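You operate a simulated robot arm through the tools that you are given. There is no shell and no other tool. Be economical: measure what you need, move in short steps, check, and stop when the job is done.

The job below is to be done with a simulated robot arm. You get a single attempt, and the scene is never put back.

JOB
Flatten the reel 4 sheet under the iron weight, then prove 4 mm or less on the curl gauge.
Fine: weight back, gauge drawn back, the sheet stays on the curl plate.

Only the result counts: the job must be done as asked and must still hold three seconds after the hand-in. Knocking over, shifting, dropping, spilling or breaking anything else fails it. Flat cloth is picked up by pressing the open fingertips on it (5 to 10 N) and closing them slowly along it; thin cloth reads only 2 to 8 mm in the jaws.

ROBOT AND FRAMES
A 7-joint arm with a two-finger parallel gripper, fixed in place. Base frame: the origin is at the foot of the arm, x ahead of it, y to its left, z up; the work surface is at about z = 870. Units: mm, rad, N and s.
With the tool pointing down near the work surface it reaches from about 300 to 700 mm from the base axis. Its first joint turns from -1.152 to 1.152 rad. Payload 1.57 kg.
Tool frame: the origin (TCP) lies between the finger pads and is the grasp point; the fingertips stand 30 mm ahead of it; z points along the fingers, y is the line along which they close. The gripper opens to 110 mm. The fingers are 24 mm wide and 12 mm thick; the gripper's body (48 by 112 mm) begins 78 mm behind the TCP.
Orientation is that of the tool frame in the base frame, as [roll, pitch, yaw] about the fixed x, y, z axes, in that order (R = Rz(yaw) Ry(pitch) Rx(roll)). With the fingers straight down and closing along the base's y, the tool's x points along the base's -x, its y along +y and its z along -z.

CONTROLS
- The arm moves only by the tool step_arm. Its argument "commands" is text: rows parted by semicolons, each of 7 numbers parted by spaces: the closure, from 0 (fully open) to 1 (shut), then the shift along the tool's x, y, z in mm, then the turn, a rotation vector about the tool's x, y, z in rad. In form: jaw tx ty tz wx wy wz; .... A call has 1 to 10 rows; each row shifts and turns the commanded pose from where the row before left it, along the tool's axes as they then stand. Rows are played at 5 a second. More than 50 mm and 0.15 rad between two rows, or a gripper value outside its range, and nothing of the call is played. Where a pose cannot be reached the arm comes as near as it can. A force on the tool above 60 N (or 10 N above the force at the start of the call, whichever is more), or a blocked arm, ends the call early, and 0.2 s more pass. The fingers move at their own pace (about 108 mm/s each) and stop on an object; they squeeze with about 29 N. The grip force told is the motor's: it shows also when the fingers shut on nothing. Time passes only in rows, and 0.2 s behind the last, so rows that do not move let the fingers close. The reply holds the time, the measured pose of the TCP, the force on the tool along the base axes, the opening and the grip force, in the units named above and with some noise.
- Cameras (640 x 400 px; columns grow to the right, rows downward): "scene" is fixed at [159.8, -400.2, 1411.9]; the picture's right is [0.79, -0.61, 0.00], its down [-0.37, -0.48, -0.80] and it looks along [0.49, 0.63, -0.60] (base axes); focal length 309 px, centre (320, 200). "wrist" rides on the gripper at [70, 16, -141] in the tool frame; the picture's right is [-0.23, 0.97, 0.00], its down [-0.86, -0.20, -0.48] and it looks along [-0.47, -0.11, 0.88] (tool axes); focal length 222 px, centre (320, 200). There is no depth. A picture from a camera that has moved, and an enlarged one, comes with that camera's place and axes in the base frame and with its lens. The place of the scene camera against the robot may be out by one fixed shift of up to 18 mm in any direction.
- capture(camera): a new picture of that camera. The clock stands still meanwhile.
- enlarge(camera, box): a new picture of the part [left, top, right, bottom] of that camera's present view, enlarged. The clock stands still meanwhile.
- hand_in(): hands the job in; it is judged then, once.

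Work in short steps. Places have to be worked out from the pictures, the camera data and where the tool is seen: move nearer, look again, correct. Check each grasp and each placing, and mend what went wrong. You have 120 turns and 84 pictures in all, those below and enlarged ones among them. Open the gripper and draw the arm clear of the work before you hand the job in, unless the task says otherwise; then end with one line.

The tools are called after ">>>" as a command line: name --argument value ..., lists and objects as JSON in quotes. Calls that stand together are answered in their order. step_arm: Moves the arm, as the interface text tells. Its arguments: {"type":"object","properties":{"commands":{"type":"string"}},"required":["commands"]} The other tools are called the same way: capture (camera) takes a picture; enlarge (camera, box) takes an enlarged picture of a part of a camera's view; hand_in () hands the job in.

At the start:

```text
clock: 0.0
tool_pos: [380.6, 7.5, 1132.0]
tcp_rot: [-3.141, 0.0, 3.141]
contact_force: [0.5, 0.5, -0.9]
finger_gap: 110.0
gripper_force: 0.0
```

scene: 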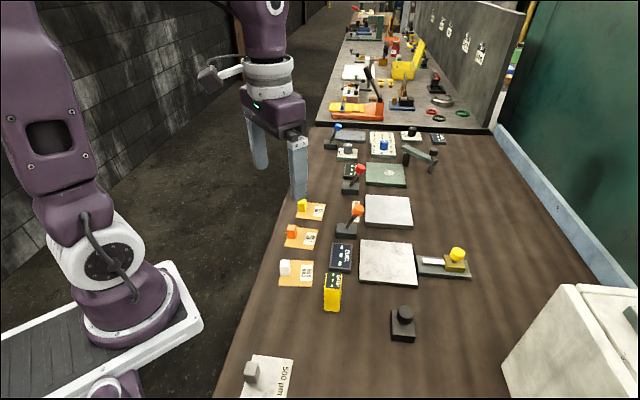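
wrist: 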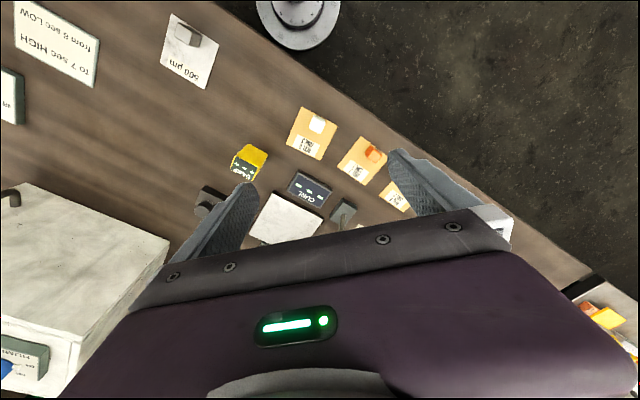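

I begin by enlarging the parts of the scene that hold the sheets, plates, weight and gauge.

>>> enlarge --camera "scene" --box '[260, 180, 500, 350]'

>>> enlarge --camera "scene" --box '[300, 110, 480, 230]'

>>> enlarge --camera "wrist" --box '[150, 80, 450, 270]'

>>> enlarge --camera "wrist" --box '[0, 0, 240, 150]'

```text
2.35 times, centred on (380, 265) of scene
camera zoom: at [159.8, -400.2, 1411.9], right [0.79, -0.61, 0.0], down [-0.37, -0.48, -0.8], along [0.49, 0.63, -0.6], focal length 727 px, centre (179, 47)
```

zoom: 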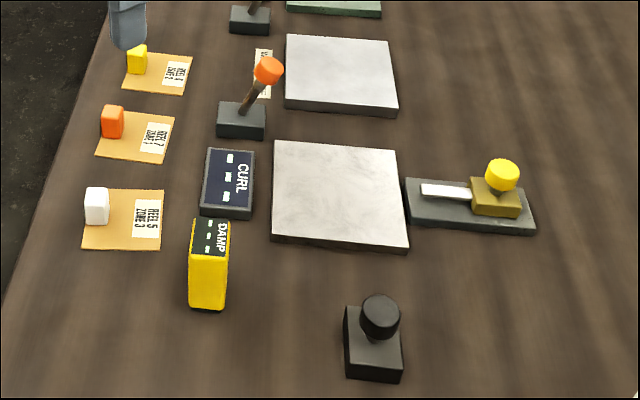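

```text
3.33 times, centred on (390, 170) of scene
camera zoom: at [159.8, -400.2, 1411.9], right [0.79, -0.61, 0.0], down [-0.37, -0.48, -0.8], along [0.49, 0.63, -0.6], focal length 1030 px, centre (87, 300)
```

zoom: 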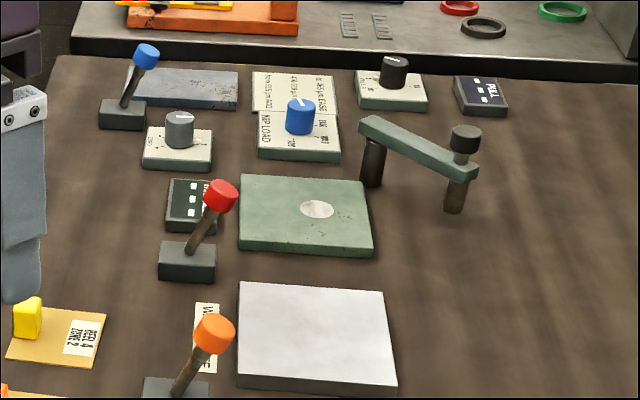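

```text
2.11 times, centred on (300, 175) of wrist
camera zoom: at [310.5, 23.6, 1272.8], right [0.23, 0.97, 0.0], down [0.86, -0.2, 0.48], along [0.47, -0.11, -0.88], focal length 468 px, centre (362, 253)
```

zoom: 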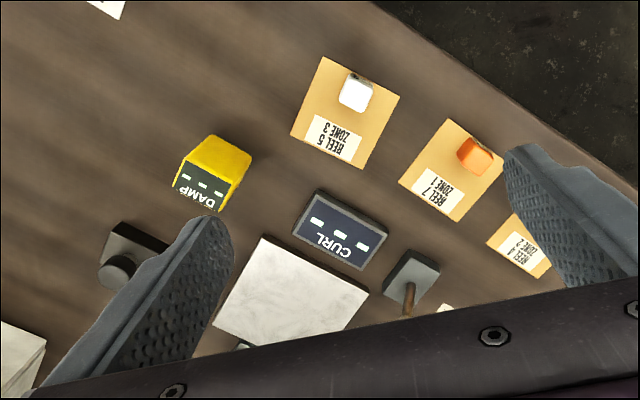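

```text
2.67 times, centred on (120, 75) of wrist
camera zoom: at [310.5, 23.6, 1272.8], right [0.23, 0.97, 0.0], down [0.86, -0.2, 0.48], along [0.47, -0.11, -0.88], focal length 592 px, centre (853, 533)
```

zoom: 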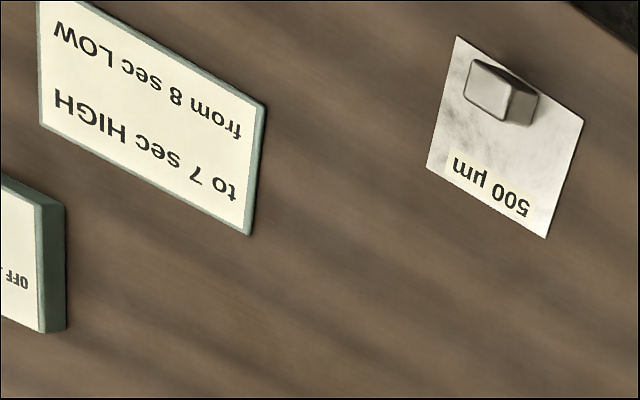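

The table runs diagonally; the probable curl plate is around (580,-115), the iron weight near (484,-241) and the reel 4 sheet near (551,144). I move the wrist camera toward the curl plate for a closer look and read the signs on the right.

>>> step_arm --commands "0 0 -40 0 0 0 0;0 0 -40 0 0 0 0;0 0 -40 0 0 0 0;0 0 -40 0 0 0 0;0 0 0 0 0 0 0;0 0 0 0 0 0 0"

>>> capture --camera "wrist"

```text
clock: 1.4
tool_pos: [382.8, -153.2, 1126.8]
tcp_rot: [-3.14, 0.002, 3.141]
contact_force: [0.2, -0.2, -0.3]
finger_gap: 109.9
gripper_force: 0.0
```

```text
77 pictures are left
camera wrist: at [313.3, -136.4, 1269.0], right [0.23, 0.97, 0.0], down [0.86, -0.2, 0.48], along [0.47, -0.11, -0.88], focal length 222 px, centre (320, 200)
```

wrist: 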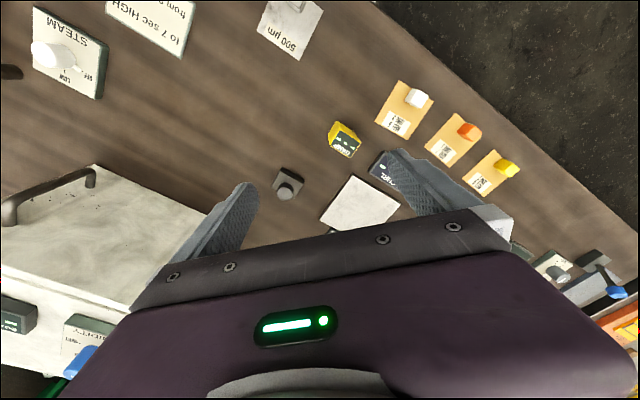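

There is a steam dial, a timing sign and a humidity control; I enlarge these to read them.

>>> enlarge --camera "wrist" --box '[0, 0, 200, 125]'

>>> enlarge --camera "wrist" --box '[0, 280, 160, 400]'

>>> enlarge --camera "wrist" --box '[320, 60, 530, 220]'

>>> enlarge --camera "wrist" --box '[250, 110, 410, 230]'

```text
3.20 times, centred on (100, 62) of wrist
camera zoom: at [313.3, -136.4, 1269.0], right [0.23, 0.97, 0.0], down [0.86, -0.2, 0.48], along [0.47, -0.11, -0.88], focal length 711 px, centre (1024, 640)
```

zoom: 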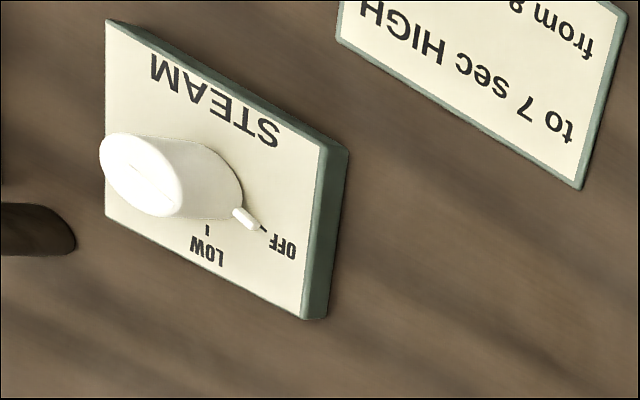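

```text
3.33 times, centred on (80, 340) of wrist
camera zoom: at [313.3, -136.4, 1269.0], right [0.23, 0.97, 0.0], down [0.86, -0.2, 0.48], along [0.47, -0.11, -0.88], focal length 740 px, centre (1120, -267)
```

zoom: 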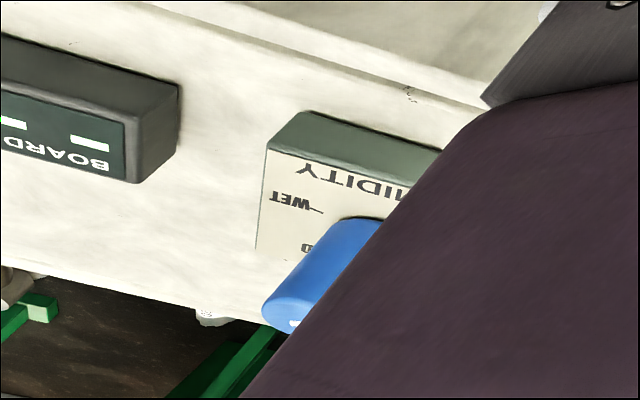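

```text
2.50 times, centred on (425, 140) of wrist
camera zoom: at [313.3, -136.4, 1269.0], right [0.23, 0.97, 0.0], down [0.86, -0.2, 0.48], along [0.47, -0.11, -0.88], focal length 555 px, centre (58, 350)
```

zoom: 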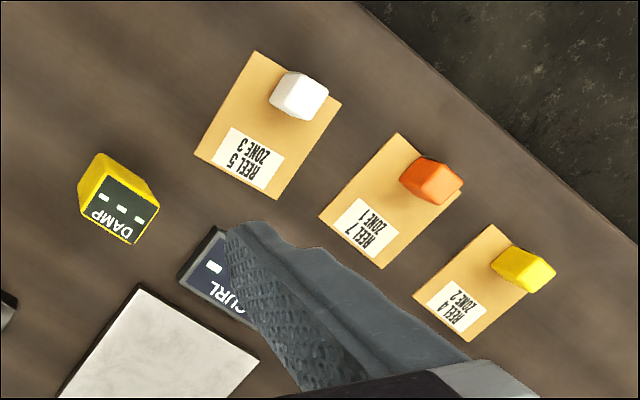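

```text
3.33 times, centred on (330, 170) of wrist
camera zoom: at [313.3, -136.4, 1269.0], right [0.23, 0.97, 0.0], down [0.86, -0.2, 0.48], along [0.47, -0.11, -0.88], focal length 740 px, centre (287, 300)
```

zoom: 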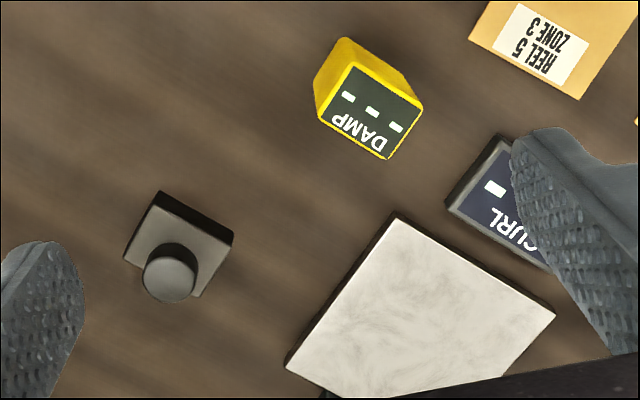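

Next I go over to the reel 4 sheet and look closely at it and the neighbouring equipment.

>>> step_arm --commands "0 -30 45 0 0 0 0;0 -30 40 0 0 0 0;0 -30 40 0 0 0 0;0 -30 40 0 0 0 0;0 -20 40 0 0 0 0;0 0 40 0 0 0 0;0 0 40 0 0 0 0;0 0 0 0 0 0 0;0 0 0 0 0 0 0"

>>> capture --camera "wrist"

>>> enlarge --camera "wrist" --box '[160, 80, 400, 230]'

```text
refused: row 1 steps farther than a row can; nothing moved
```

```text
72 pictures are left
camera wrist: at [313.3, -136.4, 1269.0], right [0.23, 0.97, 0.0], down [0.86, -0.2, 0.48], along [0.47, -0.11, -0.88], focal length 222 px, centre (320, 200)
```

wrist: 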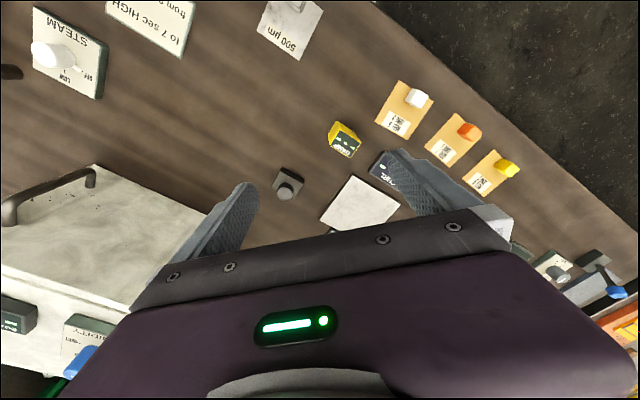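

```text
2.67 times, centred on (280, 155) of wrist
camera zoom: at [313.3, -136.4, 1269.0], right [0.23, 0.97, 0.0], down [0.86, -0.2, 0.48], along [0.47, -0.11, -0.88], focal length 592 px, centre (427, 320)
```

zoom: 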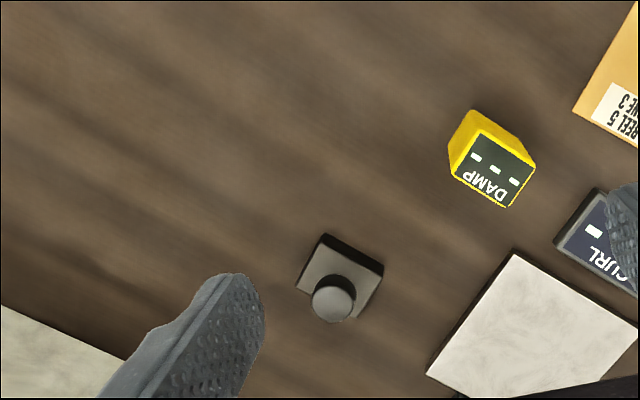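

The first row was too long, so nothing moved; I repeat the move with shorter rows before looking.

>>> step_arm --commands "0 -25 42 0 0 0 0;0 -25 42 0 0 0 0;0 -25 42 0 0 0 0;0 -25 42 0 0 0 0;0 -20 42 0 0 0 0;0 -20 42 0 0 0 0;0 -20 35 0 0 0 0;0 0 0 0 0 0 0;0 0 0 0 0 0 0"

```text
clock: 3.4
tool_pos: [539.9, 133.6, 1132.0]
tcp_rot: [-3.141, -0.001, 3.14]
contact_force: [-0.2, -0.5, -1.3]
finger_gap: 109.9
gripper_force: 0.0
```

Arrived; now I take a view from here.

>>> capture --camera "wrist"

>>> enlarge --camera "wrist" --box '[230, 60, 450, 210]'

```text
70 pictures are left
camera wrist: at [470.2, 150.4, 1273.3], right [0.23, 0.97, 0.0], down [0.86, -0.2, 0.48], along [0.47, -0.11, -0.88], focal length 222 px, centre (320, 200)
```

wrist: 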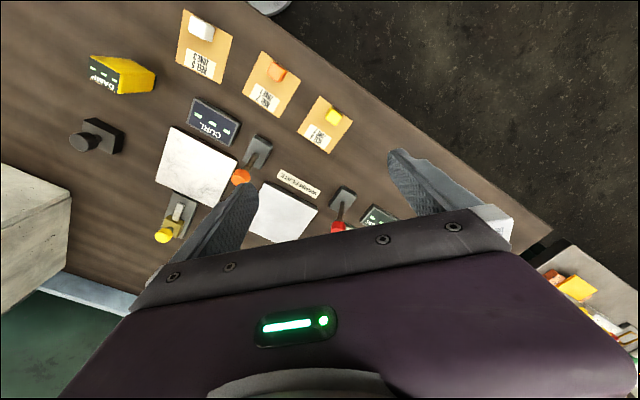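

```text
2.67 times, centred on (340, 135) of wrist
camera zoom: at [470.2, 150.4, 1273.3], right [0.23, 0.97, 0.0], down [0.86, -0.2, 0.48], along [0.47, -0.11, -0.88], focal length 592 px, centre (267, 373)
```

zoom: 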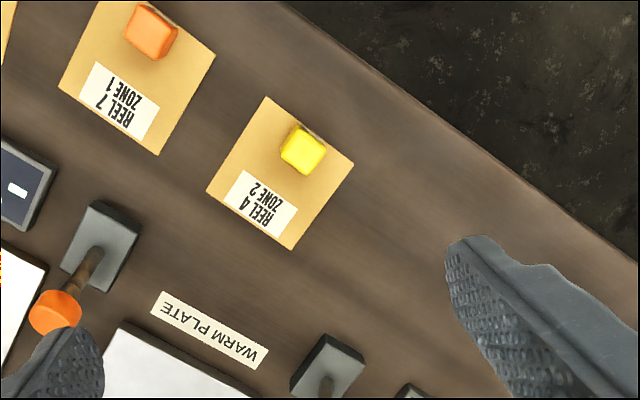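

The sheet's centre is about (544,142) at 42° yaw, with its yellow tab near (528,159); the second plate is a "WARM PLATE", so the marble one is the curl plate. I turn the tool so the fingers close along the table's long direction and come over the tab.

>>> step_arm --commands "0 12 25 0 0 0 0;0 0 0 0 0 0 0.14;0 0 0 0 0 0 0.14;0 0 0 0 0 0 0.14;0 0 0 0 0 0 0.14;0 0 0 0 0 0 0.14;0 0 0 0 0 0 0.138;0 0 0 45 0 0 0;0 0 0 45 0 0 0;0 0 0 0 0 0 0"

>>> capture --camera "wrist"

```text
clock: 5.6
tool_pos: [529.5, 156.8, 1042.8]
tcp_rot: [3.141, 0.002, 2.305]
contact_force: [-0.3, -0.1, 0.6]
finger_gap: 110.0
gripper_force: 0.0
```

```text
68 pictures are left
camera wrist: at [494.4, 220.4, 1184.0], right [0.88, 0.48, 0.0], down [0.42, -0.77, 0.48], along [0.23, -0.42, -0.88], focal length 222 px, centre (320, 200)
```

wrist: 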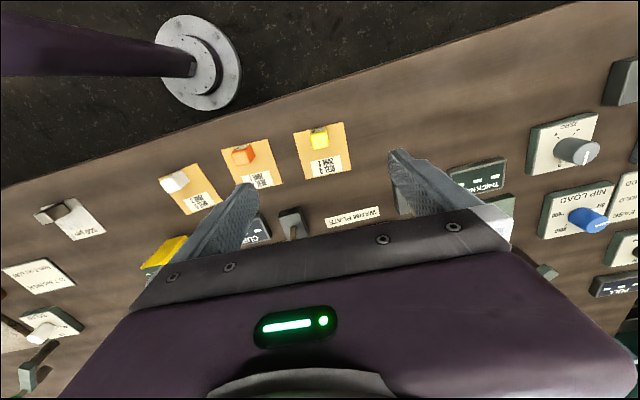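

The tab projects to (529,158), matching the TCP. I partially close the jaws and descend to check closely.

>>> step_arm --commands "0.55 0 0 40 0 0 0;0.55 0 0 40 0 0 0;0.55 0 0 15 0 0 0;0.55 0 0 0 0 0 0;0.55 0 0 0 0 0 0"

>>> enlarge --camera "wrist" --box '[200, 80, 440, 230]'

>>> enlarge --camera "scene" --box '[260, 160, 380, 235]'

```text
clock: 6.8
tool_pos: [528.7, 159.5, 948.8]
tcp_rot: [-3.142, 0.002, 2.304]
contact_force: [0.8, 0.1, -0.1]
finger_gap: 49.8
gripper_force: 0.1
```

```text
2.67 times, centred on (320, 155) of wrist
camera zoom: at [494.4, 222.6, 1090.1], right [0.88, 0.48, 0.0], down [0.42, -0.77, 0.48], along [0.23, -0.42, -0.88], focal length 592 px, centre (320, 320)
```

zoom: 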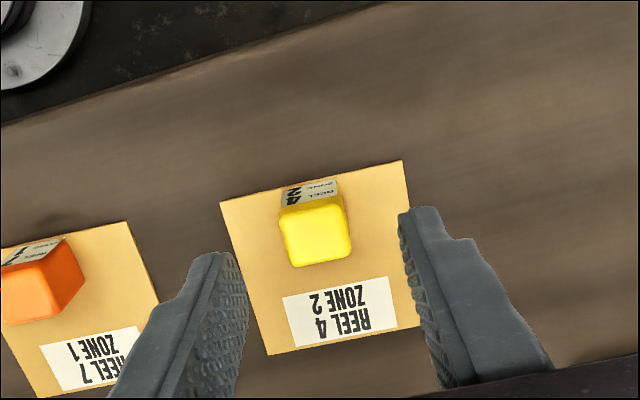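

```text
5.33 times, centred on (320, 198) of scene
camera zoom: at [159.8, -400.2, 1411.9], right [0.79, -0.61, 0.0], down [-0.37, -0.48, -0.8], along [0.49, 0.63, -0.6], focal length 1649 px, centre (320, 213)
```

zoom: 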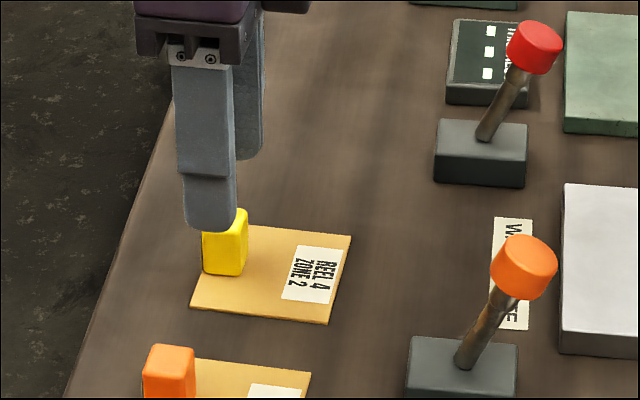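

The tab stands about 30 mm tall, centred under the jaws. I descend to put the tips roughly 9 mm above the table and close on the tab.

>>> step_arm --commands "0.55 0 0 20 0 0 0;0.55 0 0 19 0 0 0;0.55 0 0 0 0 0 0;0.8 0 0 0 0 0 0;0.9 0 0 0 0 0 0;1 0 0 0 0 0 0;1 0 0 0 0 0 0;1 0 0 0 0 0 0"

>>> enlarge --camera "scene" --box '[260, 160, 380, 235]'

```text
clock: 8.6
tool_pos: [529.3, 158.2, 906.0]
tcp_rot: [3.141, 0.001, 2.305]
contact_force: [-0.2, -0.7, -0.7]
finger_gap: 20.8
gripper_force: 29.5
```

```text
5.33 times, centred on (320, 198) of scene
camera zoom: at [159.8, -400.2, 1411.9], right [0.79, -0.61, 0.0], down [-0.37, -0.48, -0.8], along [0.49, 0.63, -0.6], focal length 1649 px, centre (320, 213)
```

zoom: 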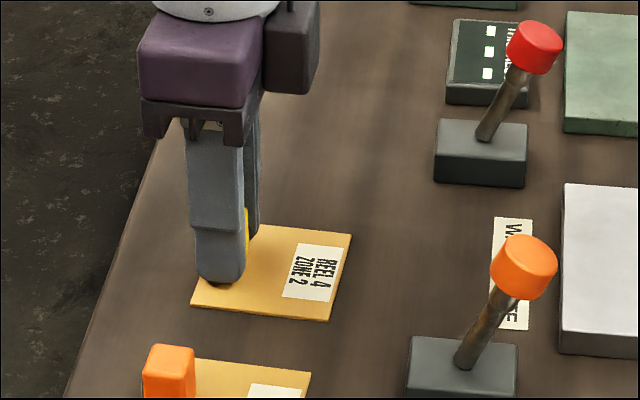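

The tab is held (20.8 mm). I lift straight up and check the sheet came with it.

>>> step_arm --commands "1 0 0 -20 0 0 0;1 0 0 -40 0 0 0;1 0 0 -45 0 0 0;1 0 0 -35 0 0 0;1 0 0 0 0 0 0"

>>> capture --camera "scene"

>>> capture --camera "wrist"

```text
clock: 9.8
tool_pos: [529.4, 160.4, 1047.9]
tcp_rot: [-3.141, -0.001, 2.304]
contact_force: [0.8, 0.3, 0.7]
finger_gap: 0.0
gripper_force: 21.1
```

```text
64 pictures are left
```

scene: 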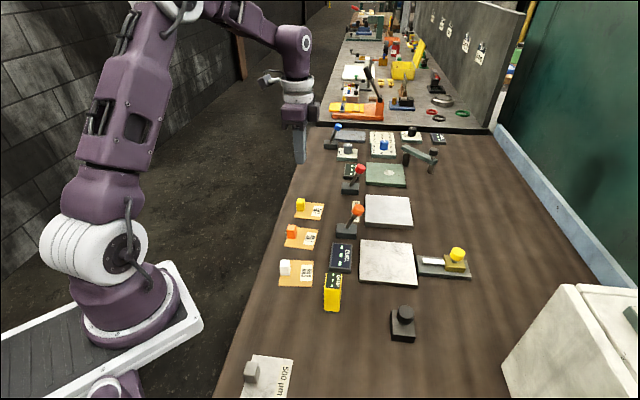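

```text
63 pictures are left
camera wrist: at [494.5, 223.4, 1190.2], right [0.88, 0.48, 0.0], down [0.42, -0.77, 0.48], along [0.23, -0.42, -0.88], focal length 222 px, centre (320, 200)
```

wrist: 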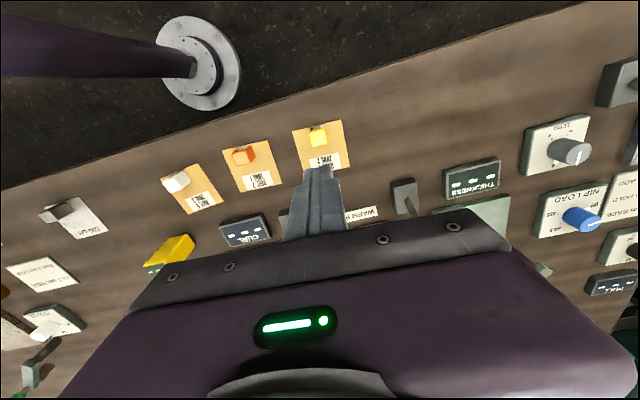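

The jaws came up empty: the tab slipped out and the sheet seems to be still in place. I look at it closely before trying again.

>>> step_arm --commands "0.5 0 0 40 0 0 0;0.5 0 0 40 0 0 0;0.5 0 0 18 0 0 0;0.5 0 0 0 0 0 0;0.5 0 0 0 0 0 0"

>>> enlarge --camera "wrist" --box '[240, 100, 400, 200]'

>>> enlarge --camera "scene" --box '[270, 180, 350, 230]'

```text
clock: 11.0
tool_pos: [530.3, 159.1, 949.0]
tcp_rot: [-3.141, 0.0, 2.303]
contact_force: [-0.3, 0.6, -0.2]
finger_gap: 54.9
gripper_force: 0.1
```

```text
4.00 times, centred on (320, 150) of wrist
camera zoom: at [496.1, 222.0, 1090.4], right [0.88, 0.48, 0.0], down [0.42, -0.77, 0.48], along [0.23, -0.42, -0.88], focal length 888 px, centre (320, 400)
```

zoom: 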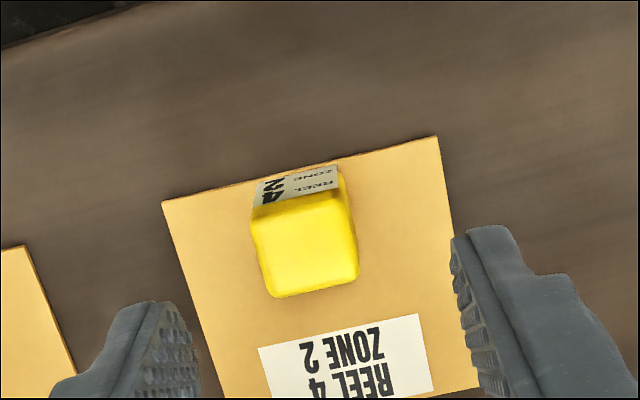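

```text
8.00 times, centred on (310, 205) of scene
camera zoom: at [159.8, -400.2, 1411.9], right [0.79, -0.61, 0.0], down [-0.37, -0.48, -0.8], along [0.49, 0.63, -0.6], focal length 2473 px, centre (400, 160)
```

zoom: 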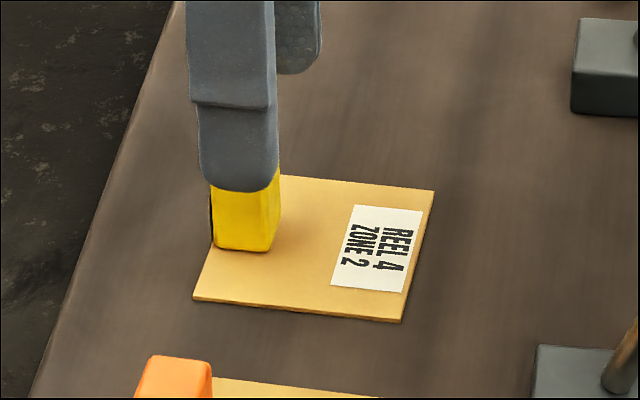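

The tab lies about 5 mm toward the camera side and 3 mm sideways of the jaw axis. I correct this, grip deeper and then lift slowly.

>>> step_arm --commands "0.5 5 -3 0 0 0 0;0.5 0 0 23 0 0 0;0.5 0 0 22 0 0 0;0.5 0 0 0 0 0 0;0.8 0 0 0 0 0 0;1 0 0 0 0 0 0;1 0 0 0 0 0 0;1 0 0 0 0 0 0;1 0 0 0 0 0 0"

>>> step_arm --commands "1 0 0 -2 0 0 0;1 0 0 -3 0 0 0;1 0 0 -4 0 0 0;1 0 0 -4 0 0 0;1 0 0 -5 0 0 0;1 0 0 0 0 0 0"

>>> enlarge --camera "scene" --box '[270, 180, 350, 230]'

```text
clock: 13.0
tool_pos: [524.2, 161.2, 904.4]
tcp_rot: [3.141, 0.0, 2.304]
contact_force: [0.0, 0.2, 0.3]
finger_gap: 21.1
gripper_force: 28.8
```

```text
clock: 14.4
tool_pos: [522.9, 160.3, 922.3]
tcp_rot: [3.142, 0.0, 2.304]
contact_force: [0.6, 0.5, -0.7]
finger_gap: 20.9
gripper_force: 29.4
```

```text
8.00 times, centred on (310, 205) of scene
camera zoom: at [159.8, -400.2, 1411.9], right [0.79, -0.61, 0.0], down [-0.37, -0.48, -0.8], along [0.49, 0.63, -0.6], focal length 2473 px, centre (400, 160)
```

zoom: 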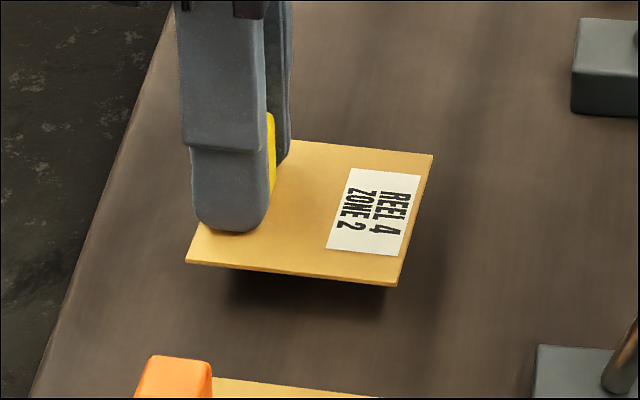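

The sheet is now lifted and level. I go on up gently and move toward the curl plate, staying high over the orange lever.

>>> step_arm --commands "1 0 0 -10 0 0 0;1 0 0 -15 0 0 0;1 0 0 -20 0 0 0;1 0 0 -20 0 0 0;1 0 0 -20 0 0 0;1 0 0 -10 0 0 0;1 -10 -20 0 0 0 0;1 -10 -25 0 0 0 0;1 -10 -25 0 0 0 0;1 0 0 0 0 0 0"

>>> capture --camera "wrist"

>>> capture --camera "scene"

```text
clock: 16.6
tool_pos: [492.1, 91.9, 1018.0]
tcp_rot: [3.141, 0.0, 2.305]
contact_force: [0.1, -0.4, -1.1]
finger_gap: 21.1
gripper_force: 29.3
```

```text
59 pictures are left
camera wrist: at [457.6, 155.9, 1159.8], right [0.88, 0.48, 0.0], down [0.42, -0.77, 0.48], along [0.23, -0.42, -0.88], focal length 222 px, centre (320, 200)
```

wrist: 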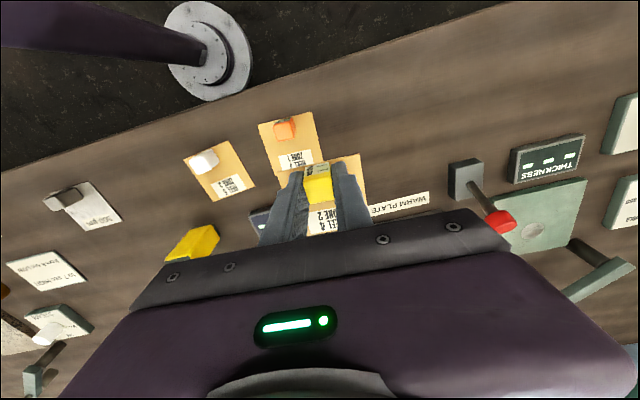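

```text
58 pictures are left
```

scene: 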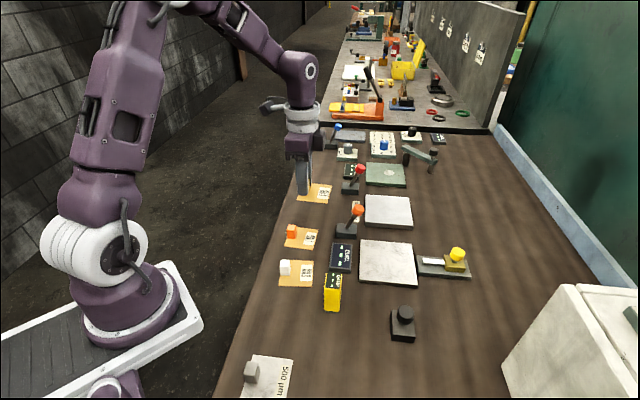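

Sheet is held securely. From two views, the curl plate (about 119 mm wide) is centred near (565,-109); I carry the sheet there at this height and check.

>>> step_arm --commands "1 -35 -16 0 0 0 0;1 -35 -16 0 0 0 0;1 -35 -16 0 0 0 0;1 -35 -16 0 0 0 0;1 -35 -16 0 0 0 0;1 0 0 15 0 0 0;1 0 0 15 0 0 0;1 0 0 0 0 0 0"

>>> capture --camera "wrist"

>>> enlarge --camera "scene" --box '[310, 200, 490, 320]'

```text
clock: 18.4
tool_pos: [547.3, -90.6, 988.1]
tcp_rot: [-3.141, 0.0, 2.305]
contact_force: [-0.1, -0.1, 0.0]
finger_gap: 21.0
gripper_force: 29.2
```

```text
57 pictures are left
camera wrist: at [513.0, -26.7, 1130.3], right [0.88, 0.48, 0.0], down [0.42, -0.77, 0.48], along [0.23, -0.42, -0.88], focal length 222 px, centre (320, 200)
```

wrist: 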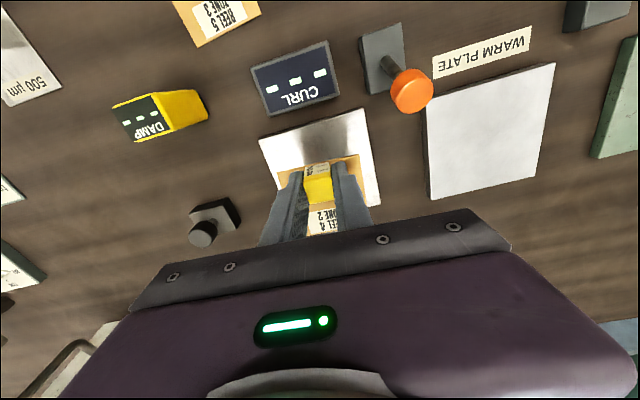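

```text
3.33 times, centred on (400, 260) of scene
camera zoom: at [159.8, -400.2, 1411.9], right [0.79, -0.61, 0.0], down [-0.37, -0.48, -0.8], along [0.49, 0.63, -0.6], focal length 1030 px, centre (53, 0)
```

zoom: 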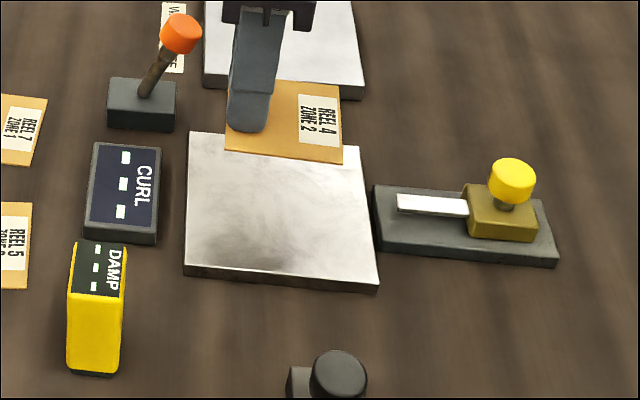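

The plate centre works out to about (565,-112) and the gauge's axis runs through it; the sheet centre sits ~(16,-14) from the TCP. I make the small correction and descend to a few mm above the plate.

>>> step_arm --commands "1 -6.6 -3.7 0 0 0 0;1 0 0 20 0 0 0;1 0 0 20 0 0 0;1 0 0 15 0 0 0;1 0 0 10 0 0 0;1 0 0 0 0 0 0"

>>> enlarge --camera "scene" --box '[330, 220, 450, 295]'

```text
clock: 19.8
tool_pos: [549.6, -100.2, 922.5]
tcp_rot: [3.14, 0.0, 2.303]
contact_force: [0.2, -0.4, -0.7]
finger_gap: 20.7
gripper_force: 29.0
```

```text
5.33 times, centred on (390, 258) of scene
camera zoom: at [159.8, -400.2, 1411.9], right [0.79, -0.61, 0.0], down [-0.37, -0.48, -0.8], along [0.49, 0.63, -0.6], focal length 1649 px, centre (-53, -107)
```

zoom: 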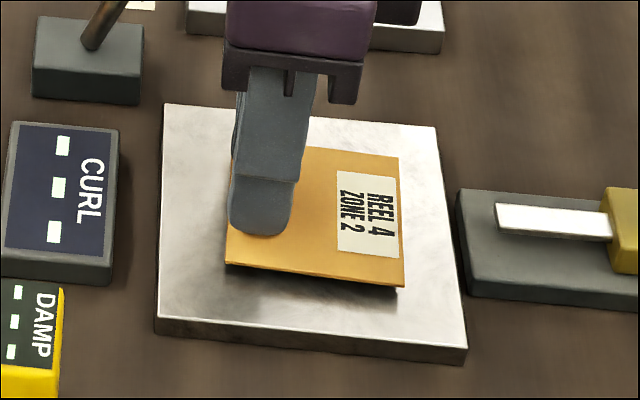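

The sheet hovers just above the plate centre. I lower it slowly until it touches.

>>> step_arm --commands "1 0 0 2 0 0 0;1 0 0 2 0 0 0;1 0 0 1 0 0 0;1 0 0 0 0 0 0"

>>> enlarge --camera "scene" --box '[330, 220, 450, 295]'

```text
clock: 20.8
tool_pos: [549.2, -100.9, 918.9]
tcp_rot: [-3.141, 0.001, 2.304]
contact_force: [-1.0, 0.7, -0.6]
finger_gap: 20.9
gripper_force: 29.1
```

```text
5.33 times, centred on (390, 258) of scene
camera zoom: at [159.8, -400.2, 1411.9], right [0.79, -0.61, 0.0], down [-0.37, -0.48, -0.8], along [0.49, 0.63, -0.6], focal length 1649 px, centre (-53, -107)
```

zoom: 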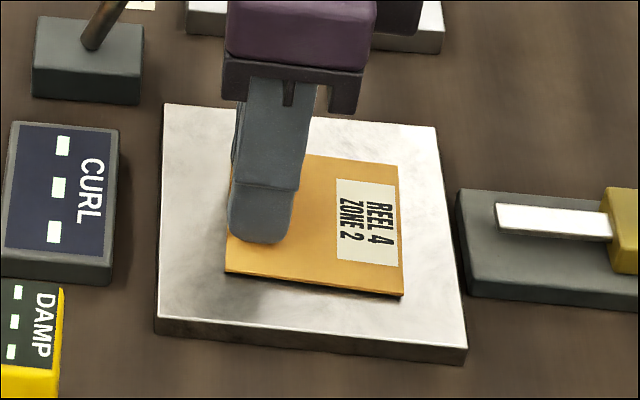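

Still a slight shadow gap and no force; I lower on by single millimetres.

>>> step_arm --commands "1 0 0 1 0 0 0;1 0 0 1 0 0 0;1 0 0 1 0 0 0;1 0 0 0 0 0 0"

```text
clock: 21.8
tool_pos: [549.5, -100.4, 916.4]
tcp_rot: [3.139, 0.001, 2.303]
contact_force: [-5.0, 0.5, 24.0]
finger_gap: 21.0
gripper_force: 28.6
```

The 24 N upward force shows the sheet is resting on the plate. I release it, rise clear and look.

>>> step_arm --commands "1 0 0 -1 0 0 0;0.7 0 0 0 0 0 0;0.5 0 0 0 0 0 0;0.5 0 0 0 0 0 0;0.5 0 0 -15 0 0 0;0.5 0 0 -35 0 0 0;0.5 0 0 -40 0 0 0;0.5 0 0 -40 0 0 0;0.5 0 0 0 0 0 0"

>>> capture --camera "wrist"

>>> enlarge --camera "scene" --box '[320, 220, 480, 320]'

```text
clock: 23.8
tool_pos: [548.4, -100.2, 1049.1]
tcp_rot: [3.141, -0.001, 2.303]
contact_force: [-0.3, -0.3, 0.2]
finger_gap: 55.3
gripper_force: 0.0
```

```text
53 pictures are left
camera wrist: at [514.3, -35.8, 1190.7], right [0.88, 0.48, 0.0], down [0.42, -0.77, 0.48], along [0.23, -0.42, -0.88], focal length 222 px, centre (320, 200)
```

wrist: 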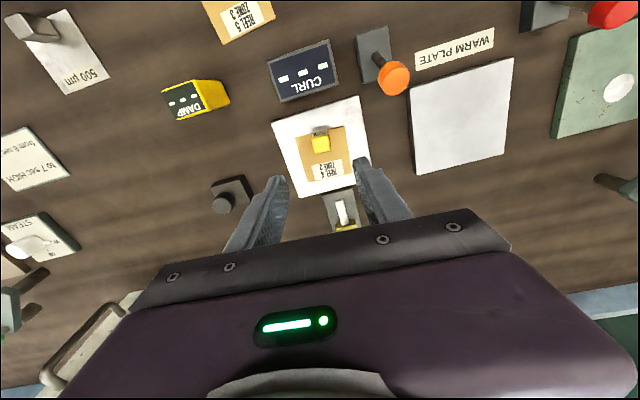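

```text
4.00 times, centred on (400, 270) of scene
camera zoom: at [159.8, -400.2, 1411.9], right [0.79, -0.61, 0.0], down [-0.37, -0.48, -0.8], along [0.49, 0.63, -0.6], focal length 1236 px, centre (0, -80)
```

zoom: 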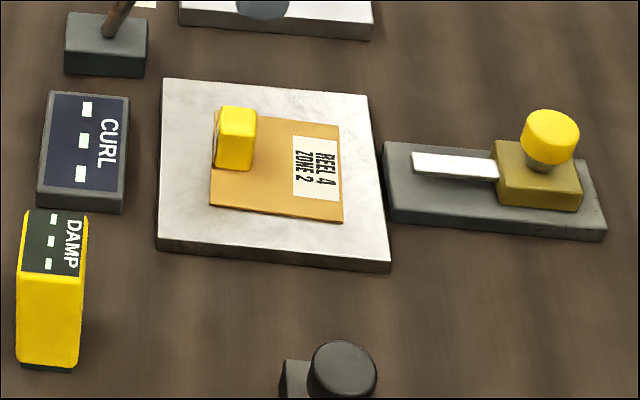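

The sheet rests well centred on the curl plate. The iron weight's base is near (468,-238); I move over it for a precise look.

>>> step_arm --commands "0 -12.2 -38.3 0 0 0 0;0 -12.2 -38.3 0 0 0 0;0 -12.2 -38.3 0 0 0 0;0 -12.2 -38.3 0 0 0 0;0 0 0 20 0 0 0;0 0 0 20 0 0 0;0 0 0 0 0 0 0"

>>> enlarge --camera "wrist" --box '[220, 80, 420, 205]'

>>> enlarge --camera "scene" --box '[370, 285, 450, 350]'

```text
clock: 25.4
tool_pos: [465.9, -236.2, 1004.4]
tcp_rot: [3.141, -0.001, 2.304]
contact_force: [-0.1, 0.3, 0.3]
finger_gap: 110.2
gripper_force: 0.0
```

```text
3.20 times, centred on (320, 142) of wrist
camera zoom: at [431.5, -173.6, 1146.2], right [0.88, 0.48, 0.0], down [0.42, -0.77, 0.48], along [0.23, -0.42, -0.88], focal length 711 px, centre (320, 384)
```

zoom: 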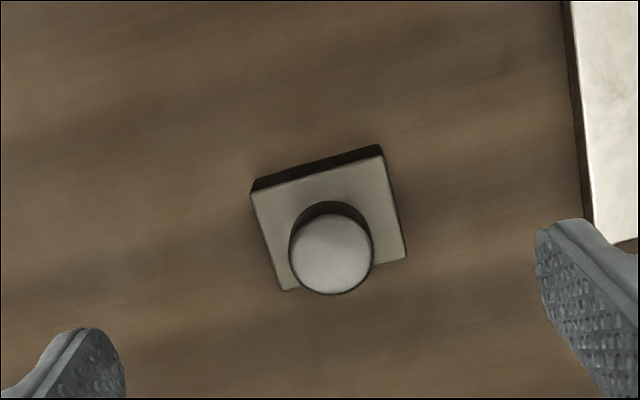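

```text
6.15 times, centred on (410, 318) of scene
camera zoom: at [159.8, -400.2, 1411.9], right [0.79, -0.61, 0.0], down [-0.37, -0.48, -0.8], along [0.49, 0.63, -0.6], focal length 1902 px, centre (-234, -523)
```

zoom: 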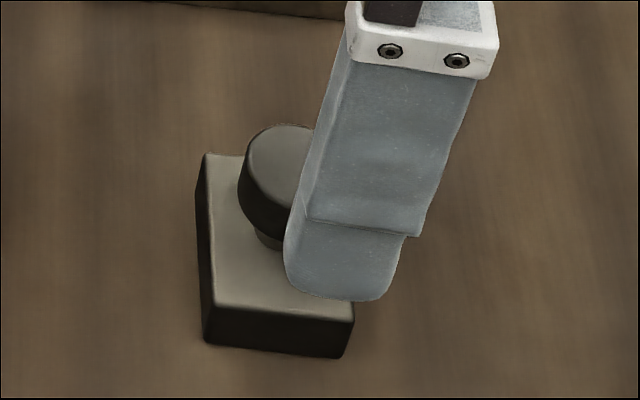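

The weight's base centre is (470.3,-236.5) with the cap about 28 mm across, its top near z≈919. I centre on it, descend and close on the cap.

>>> step_arm --commands "0.3 -3.2 3.1 0 0 0 0;0.3 0 0 30 0 0 0;0.3 0 0 30 0 0 0;0.3 0 0 17 0 0 0;0.3 0 0 0 0 0 0;0.6 0 0 0 0 0 0;1 0 0 0 0 0 0;1 0 0 0 0 0 0;1 0 0 0 0 0 0;1 0 0 0 0 0 0"

>>> enlarge --camera "scene" --box '[370, 285, 450, 350]'

>>> enlarge --camera "wrist" --box '[220, 80, 420, 205]'

```text
clock: 27.6
tool_pos: [473.3, -238.9, 928.7]
tcp_rot: [3.141, 0.0, 2.304]
contact_force: [0.0, -0.2, -0.7]
finger_gap: 27.9
gripper_force: 29.5
```

```text
6.15 times, centred on (410, 318) of scene
camera zoom: at [159.9, -400.2, 1411.9], right [0.79, -0.61, 0.0], down [-0.37, -0.48, -0.8], along [0.49, 0.63, -0.6], focal length 1902 px, centre (-234, -523)
```

zoom: 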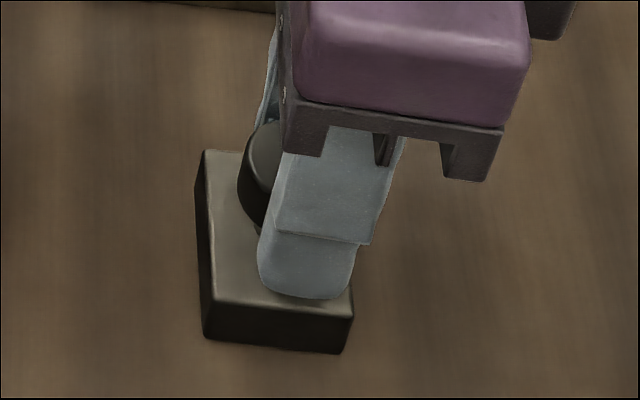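

```text
3.20 times, centred on (320, 142) of wrist
camera zoom: at [439.2, -175.6, 1070.3], right [0.88, 0.48, 0.0], down [0.42, -0.77, 0.48], along [0.23, -0.42, -0.88], focal length 711 px, centre (320, 384)
```

zoom: 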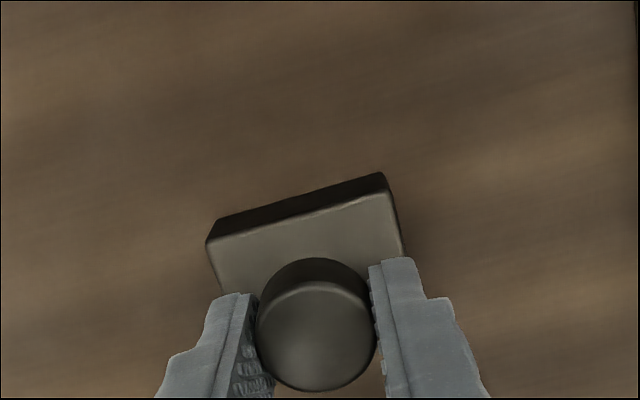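

The cap is held at its full 28 mm, with the rest pose TCP ≈ (473,-238,928.7) to remember for returning it. I lift slowly.

>>> step_arm --commands "1 0 0 -2 0 0 0;1 0 0 -4 0 0 0;1 0 0 -6 0 0 0;1 0 0 -8 0 0 0;1 0 0 -10 0 0 0;1 0 0 -10 0 0 0;1 0 0 -10 0 0 0;1 0 0 0 0 0 0"

>>> capture --camera "wrist"

```text
clock: 29.4
tool_pos: [474.5, -239.9, 978.2]
tcp_rot: [3.141, -0.001, 2.304]
contact_force: [0.5, -0.5, -4.8]
finger_gap: 27.4
gripper_force: 29.2
```

```text
47 pictures are left
camera wrist: at [440.0, -176.0, 1119.8], right [0.88, 0.48, 0.0], down [0.42, -0.77, 0.48], along [0.23, -0.42, -0.88], focal length 222 px, centre (320, 200)
```

wrist: 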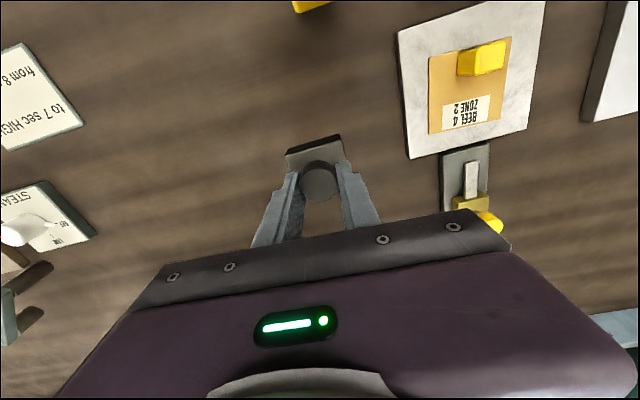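

The weight is lifted (~5 N). From this view the sheet is centred at ≈(567,-115) with the tab at (549,-100); the weight (about 48×38 mm) fits on the sheet beside the tab with centre (572,-125.5). I carry it above that point.

>>> step_arm --commands "1 0 0 -15 0 0 0;1 3.9 29.8 0 0 0 0;1 3.9 29.8 0 0 0 0;1 3.9 29.8 0 0 0 0;1 3.9 29.8 0 0 0 0;1 3.9 29.8 0 0 0 0;1 0 0 0 0 0 0;1 0 0 0 0 0 0"

>>> enlarge --camera "wrist" --box '[200, 60, 440, 210]'

>>> enlarge --camera "scene" --box '[330, 200, 490, 300]'

```text
clock: 31.2
tool_pos: [572.9, -125.5, 995.6]
tcp_rot: [3.141, -0.001, 2.303]
contact_force: [-0.1, -1.0, -5.2]
finger_gap: 27.6
gripper_force: 29.4
```

```text
2.67 times, centred on (320, 135) of wrist
camera zoom: at [537.3, -62.2, 1136.6], right [0.88, 0.48, 0.0], down [0.42, -0.77, 0.48], along [0.23, -0.42, -0.88], focal length 592 px, centre (320, 373)
```

zoom: 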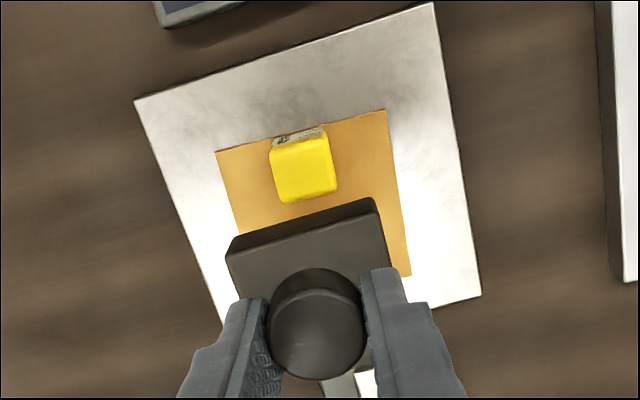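

```text
4.00 times, centred on (410, 250) of scene
camera zoom: at [159.9, -400.2, 1411.9], right [0.79, -0.61, 0.0], down [-0.37, -0.48, -0.8], along [0.49, 0.63, -0.6], focal length 1236 px, centre (-40, 0)
```

zoom: 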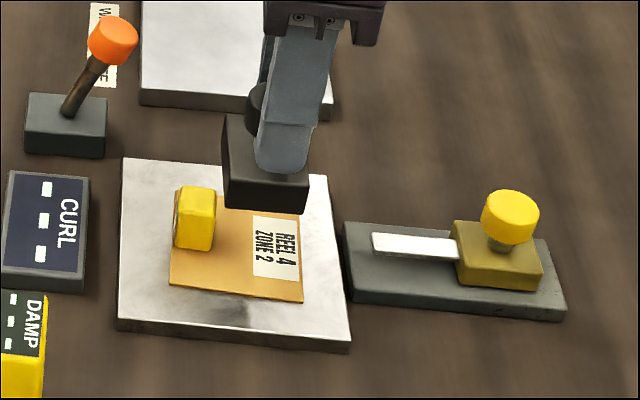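

The weight's rear edge would pass within ~1-2 mm of the tab, so I shift 5 mm further toward the gauge, then descend to just above the sheet.

>>> step_arm --commands "1 -5 0.5 0 0 0 0;1 0 0 15 0 0 0;1 0 0 15 0 0 0;1 0 0 10 0 0 0;1 0 0 4 0 0 0;1 0 0 0 0 0 0"

>>> enlarge --camera "scene" --box '[330, 200, 490, 300]'

>>> enlarge --camera "wrist" --box '[200, 60, 440, 210]'

```text
clock: 32.6
tool_pos: [574.8, -129.5, 949.4]
tcp_rot: [-3.141, -0.001, 2.304]
contact_force: [-0.2, 0.5, -5.3]
finger_gap: 27.6
gripper_force: 29.1
```

```text
4.00 times, centred on (410, 250) of scene
camera zoom: at [159.9, -400.2, 1411.9], right [0.79, -0.61, 0.0], down [-0.37, -0.48, -0.8], along [0.49, 0.63, -0.6], focal length 1236 px, centre (-40, 0)
```

zoom: 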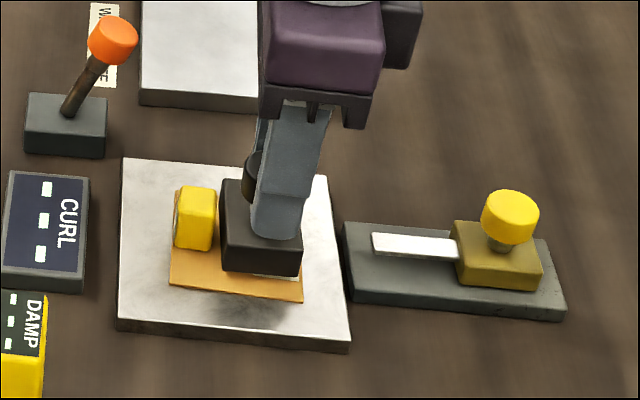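

```text
2.67 times, centred on (320, 135) of wrist
camera zoom: at [540.2, -65.7, 1090.0], right [0.88, 0.48, 0.0], down [0.42, -0.77, 0.48], along [0.23, -0.42, -0.88], focal length 592 px, centre (320, 373)
```

zoom: 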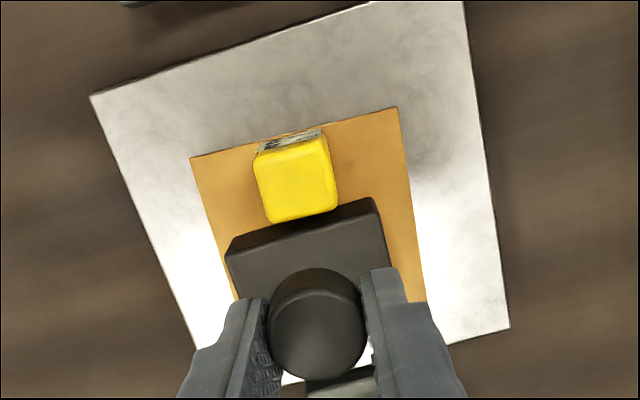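

There is ~8 mm between tab and weight. I lower it by small steps onto the sheet.

>>> step_arm --commands "1 0 0 2 0 0 0;1 0 0 2 0 0 0;1 0 0 1 0 0 0;1 0 0 0 0 0 0"

```text
clock: 33.6
tool_pos: [574.7, -127.9, 943.6]
tcp_rot: [-3.141, 0.001, 2.303]
contact_force: [0.2, -1.1, -5.4]
finger_gap: 27.5
gripper_force: 29.1
```

Still the full 5 N hangs on the gripper; I continue down millimetre by millimetre.

>>> step_arm --commands "1 0 0 1 0 0 0;1 0 0 1 0 0 0;1 0 0 0 0 0 0"

```text
clock: 34.4
tool_pos: [574.9, -127.7, 941.9]
tcp_rot: [3.142, -0.001, 2.304]
contact_force: [-2.6, 0.8, 2.9]
finger_gap: 27.6
gripper_force: 29.5
```

The load has transferred to the plate, so I open the jaws, rise clear and look.

>>> step_arm --commands "0.8 0 0 0 0 0 0;0.6 0 0 0 0 0 0;0.4 0 0 0 0 0 0;0.4 0 0 0 0 0 0;0.4 0 0 -30 0 0 0;0.4 0 0 -40 0 0 0;0.4 0 0 -40 0 0 0;0.4 0 0 0 0 0 0;0.4 0 0 0 0 0 0;0.4 0 0 0 0 0 0"

>>> enlarge --camera "scene" --box '[320, 200, 480, 300]'

>>> capture --camera "wrist"

```text
clock: 36.6
tool_pos: [576.2, -128.2, 1051.8]
tcp_rot: [-3.141, 0.001, 2.303]
contact_force: [0.7, -1.0, 0.2]
finger_gap: 66.0
gripper_force: 0.0
```

```text
4.00 times, centred on (400, 250) of scene
camera zoom: at [159.8, -400.2, 1411.9], right [0.79, -0.61, 0.0], down [-0.37, -0.48, -0.8], along [0.49, 0.63, -0.6], focal length 1236 px, centre (0, 0)
```

zoom: 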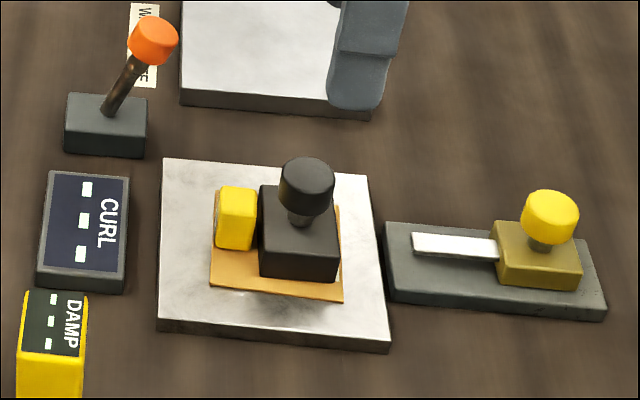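

```text
41 pictures are left
camera wrist: at [541.9, -65.5, 1194.6], right [0.88, 0.48, 0.0], down [0.42, -0.77, 0.48], along [0.23, -0.42, -0.88], focal length 222 px, centre (320, 200)
```

wrist: 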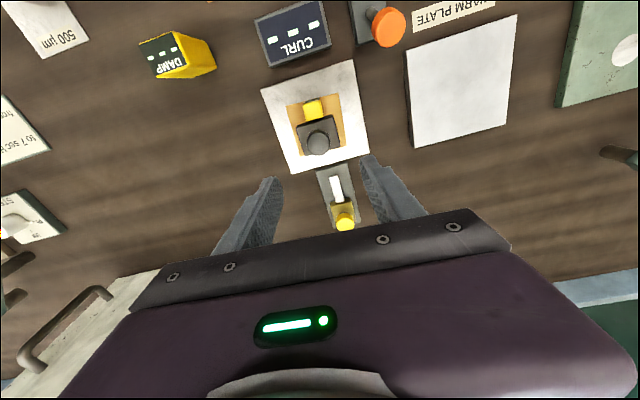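

The weight stands on the sheet beside the tab. While it presses, I move over toward the gauge slider for a closer look.

>>> step_arm --commands "0.2 -25 4 0 0 0 0;0.2 -25 4 0 0 0 0;0.2 -25 4 0 0 0 0;0.2 -25 2 0 0 0 0;0.2 0 0 0 0 0 0;0.2 0 0 0 0 0 0;0.2 0 0 0 0 0 0"

>>> capture --camera "wrist"

```text
clock: 38.2
tool_pos: [636.4, -175.3, 1051.9]
tcp_rot: [3.141, -0.001, 2.303]
contact_force: [0.3, -0.8, 0.2]
finger_gap: 88.2
gripper_force: 0.0
out of reach, approached as far as the arm can: row 4
```

```text
40 pictures are left
camera wrist: at [601.6, -110.9, 1194.2], right [0.88, 0.48, 0.0], down [0.42, -0.77, 0.48], along [0.23, -0.42, -0.88], focal length 222 px, centre (320, 200)
```

wrist: 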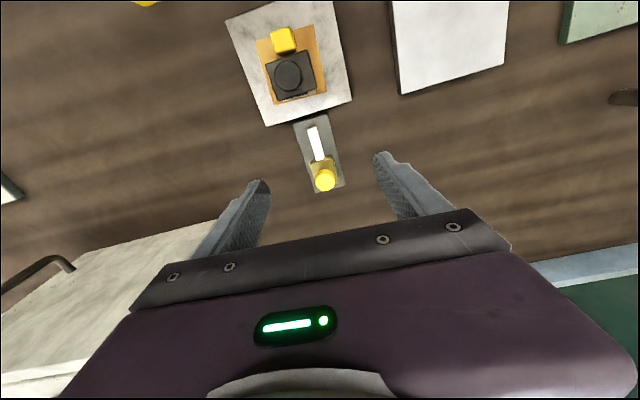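

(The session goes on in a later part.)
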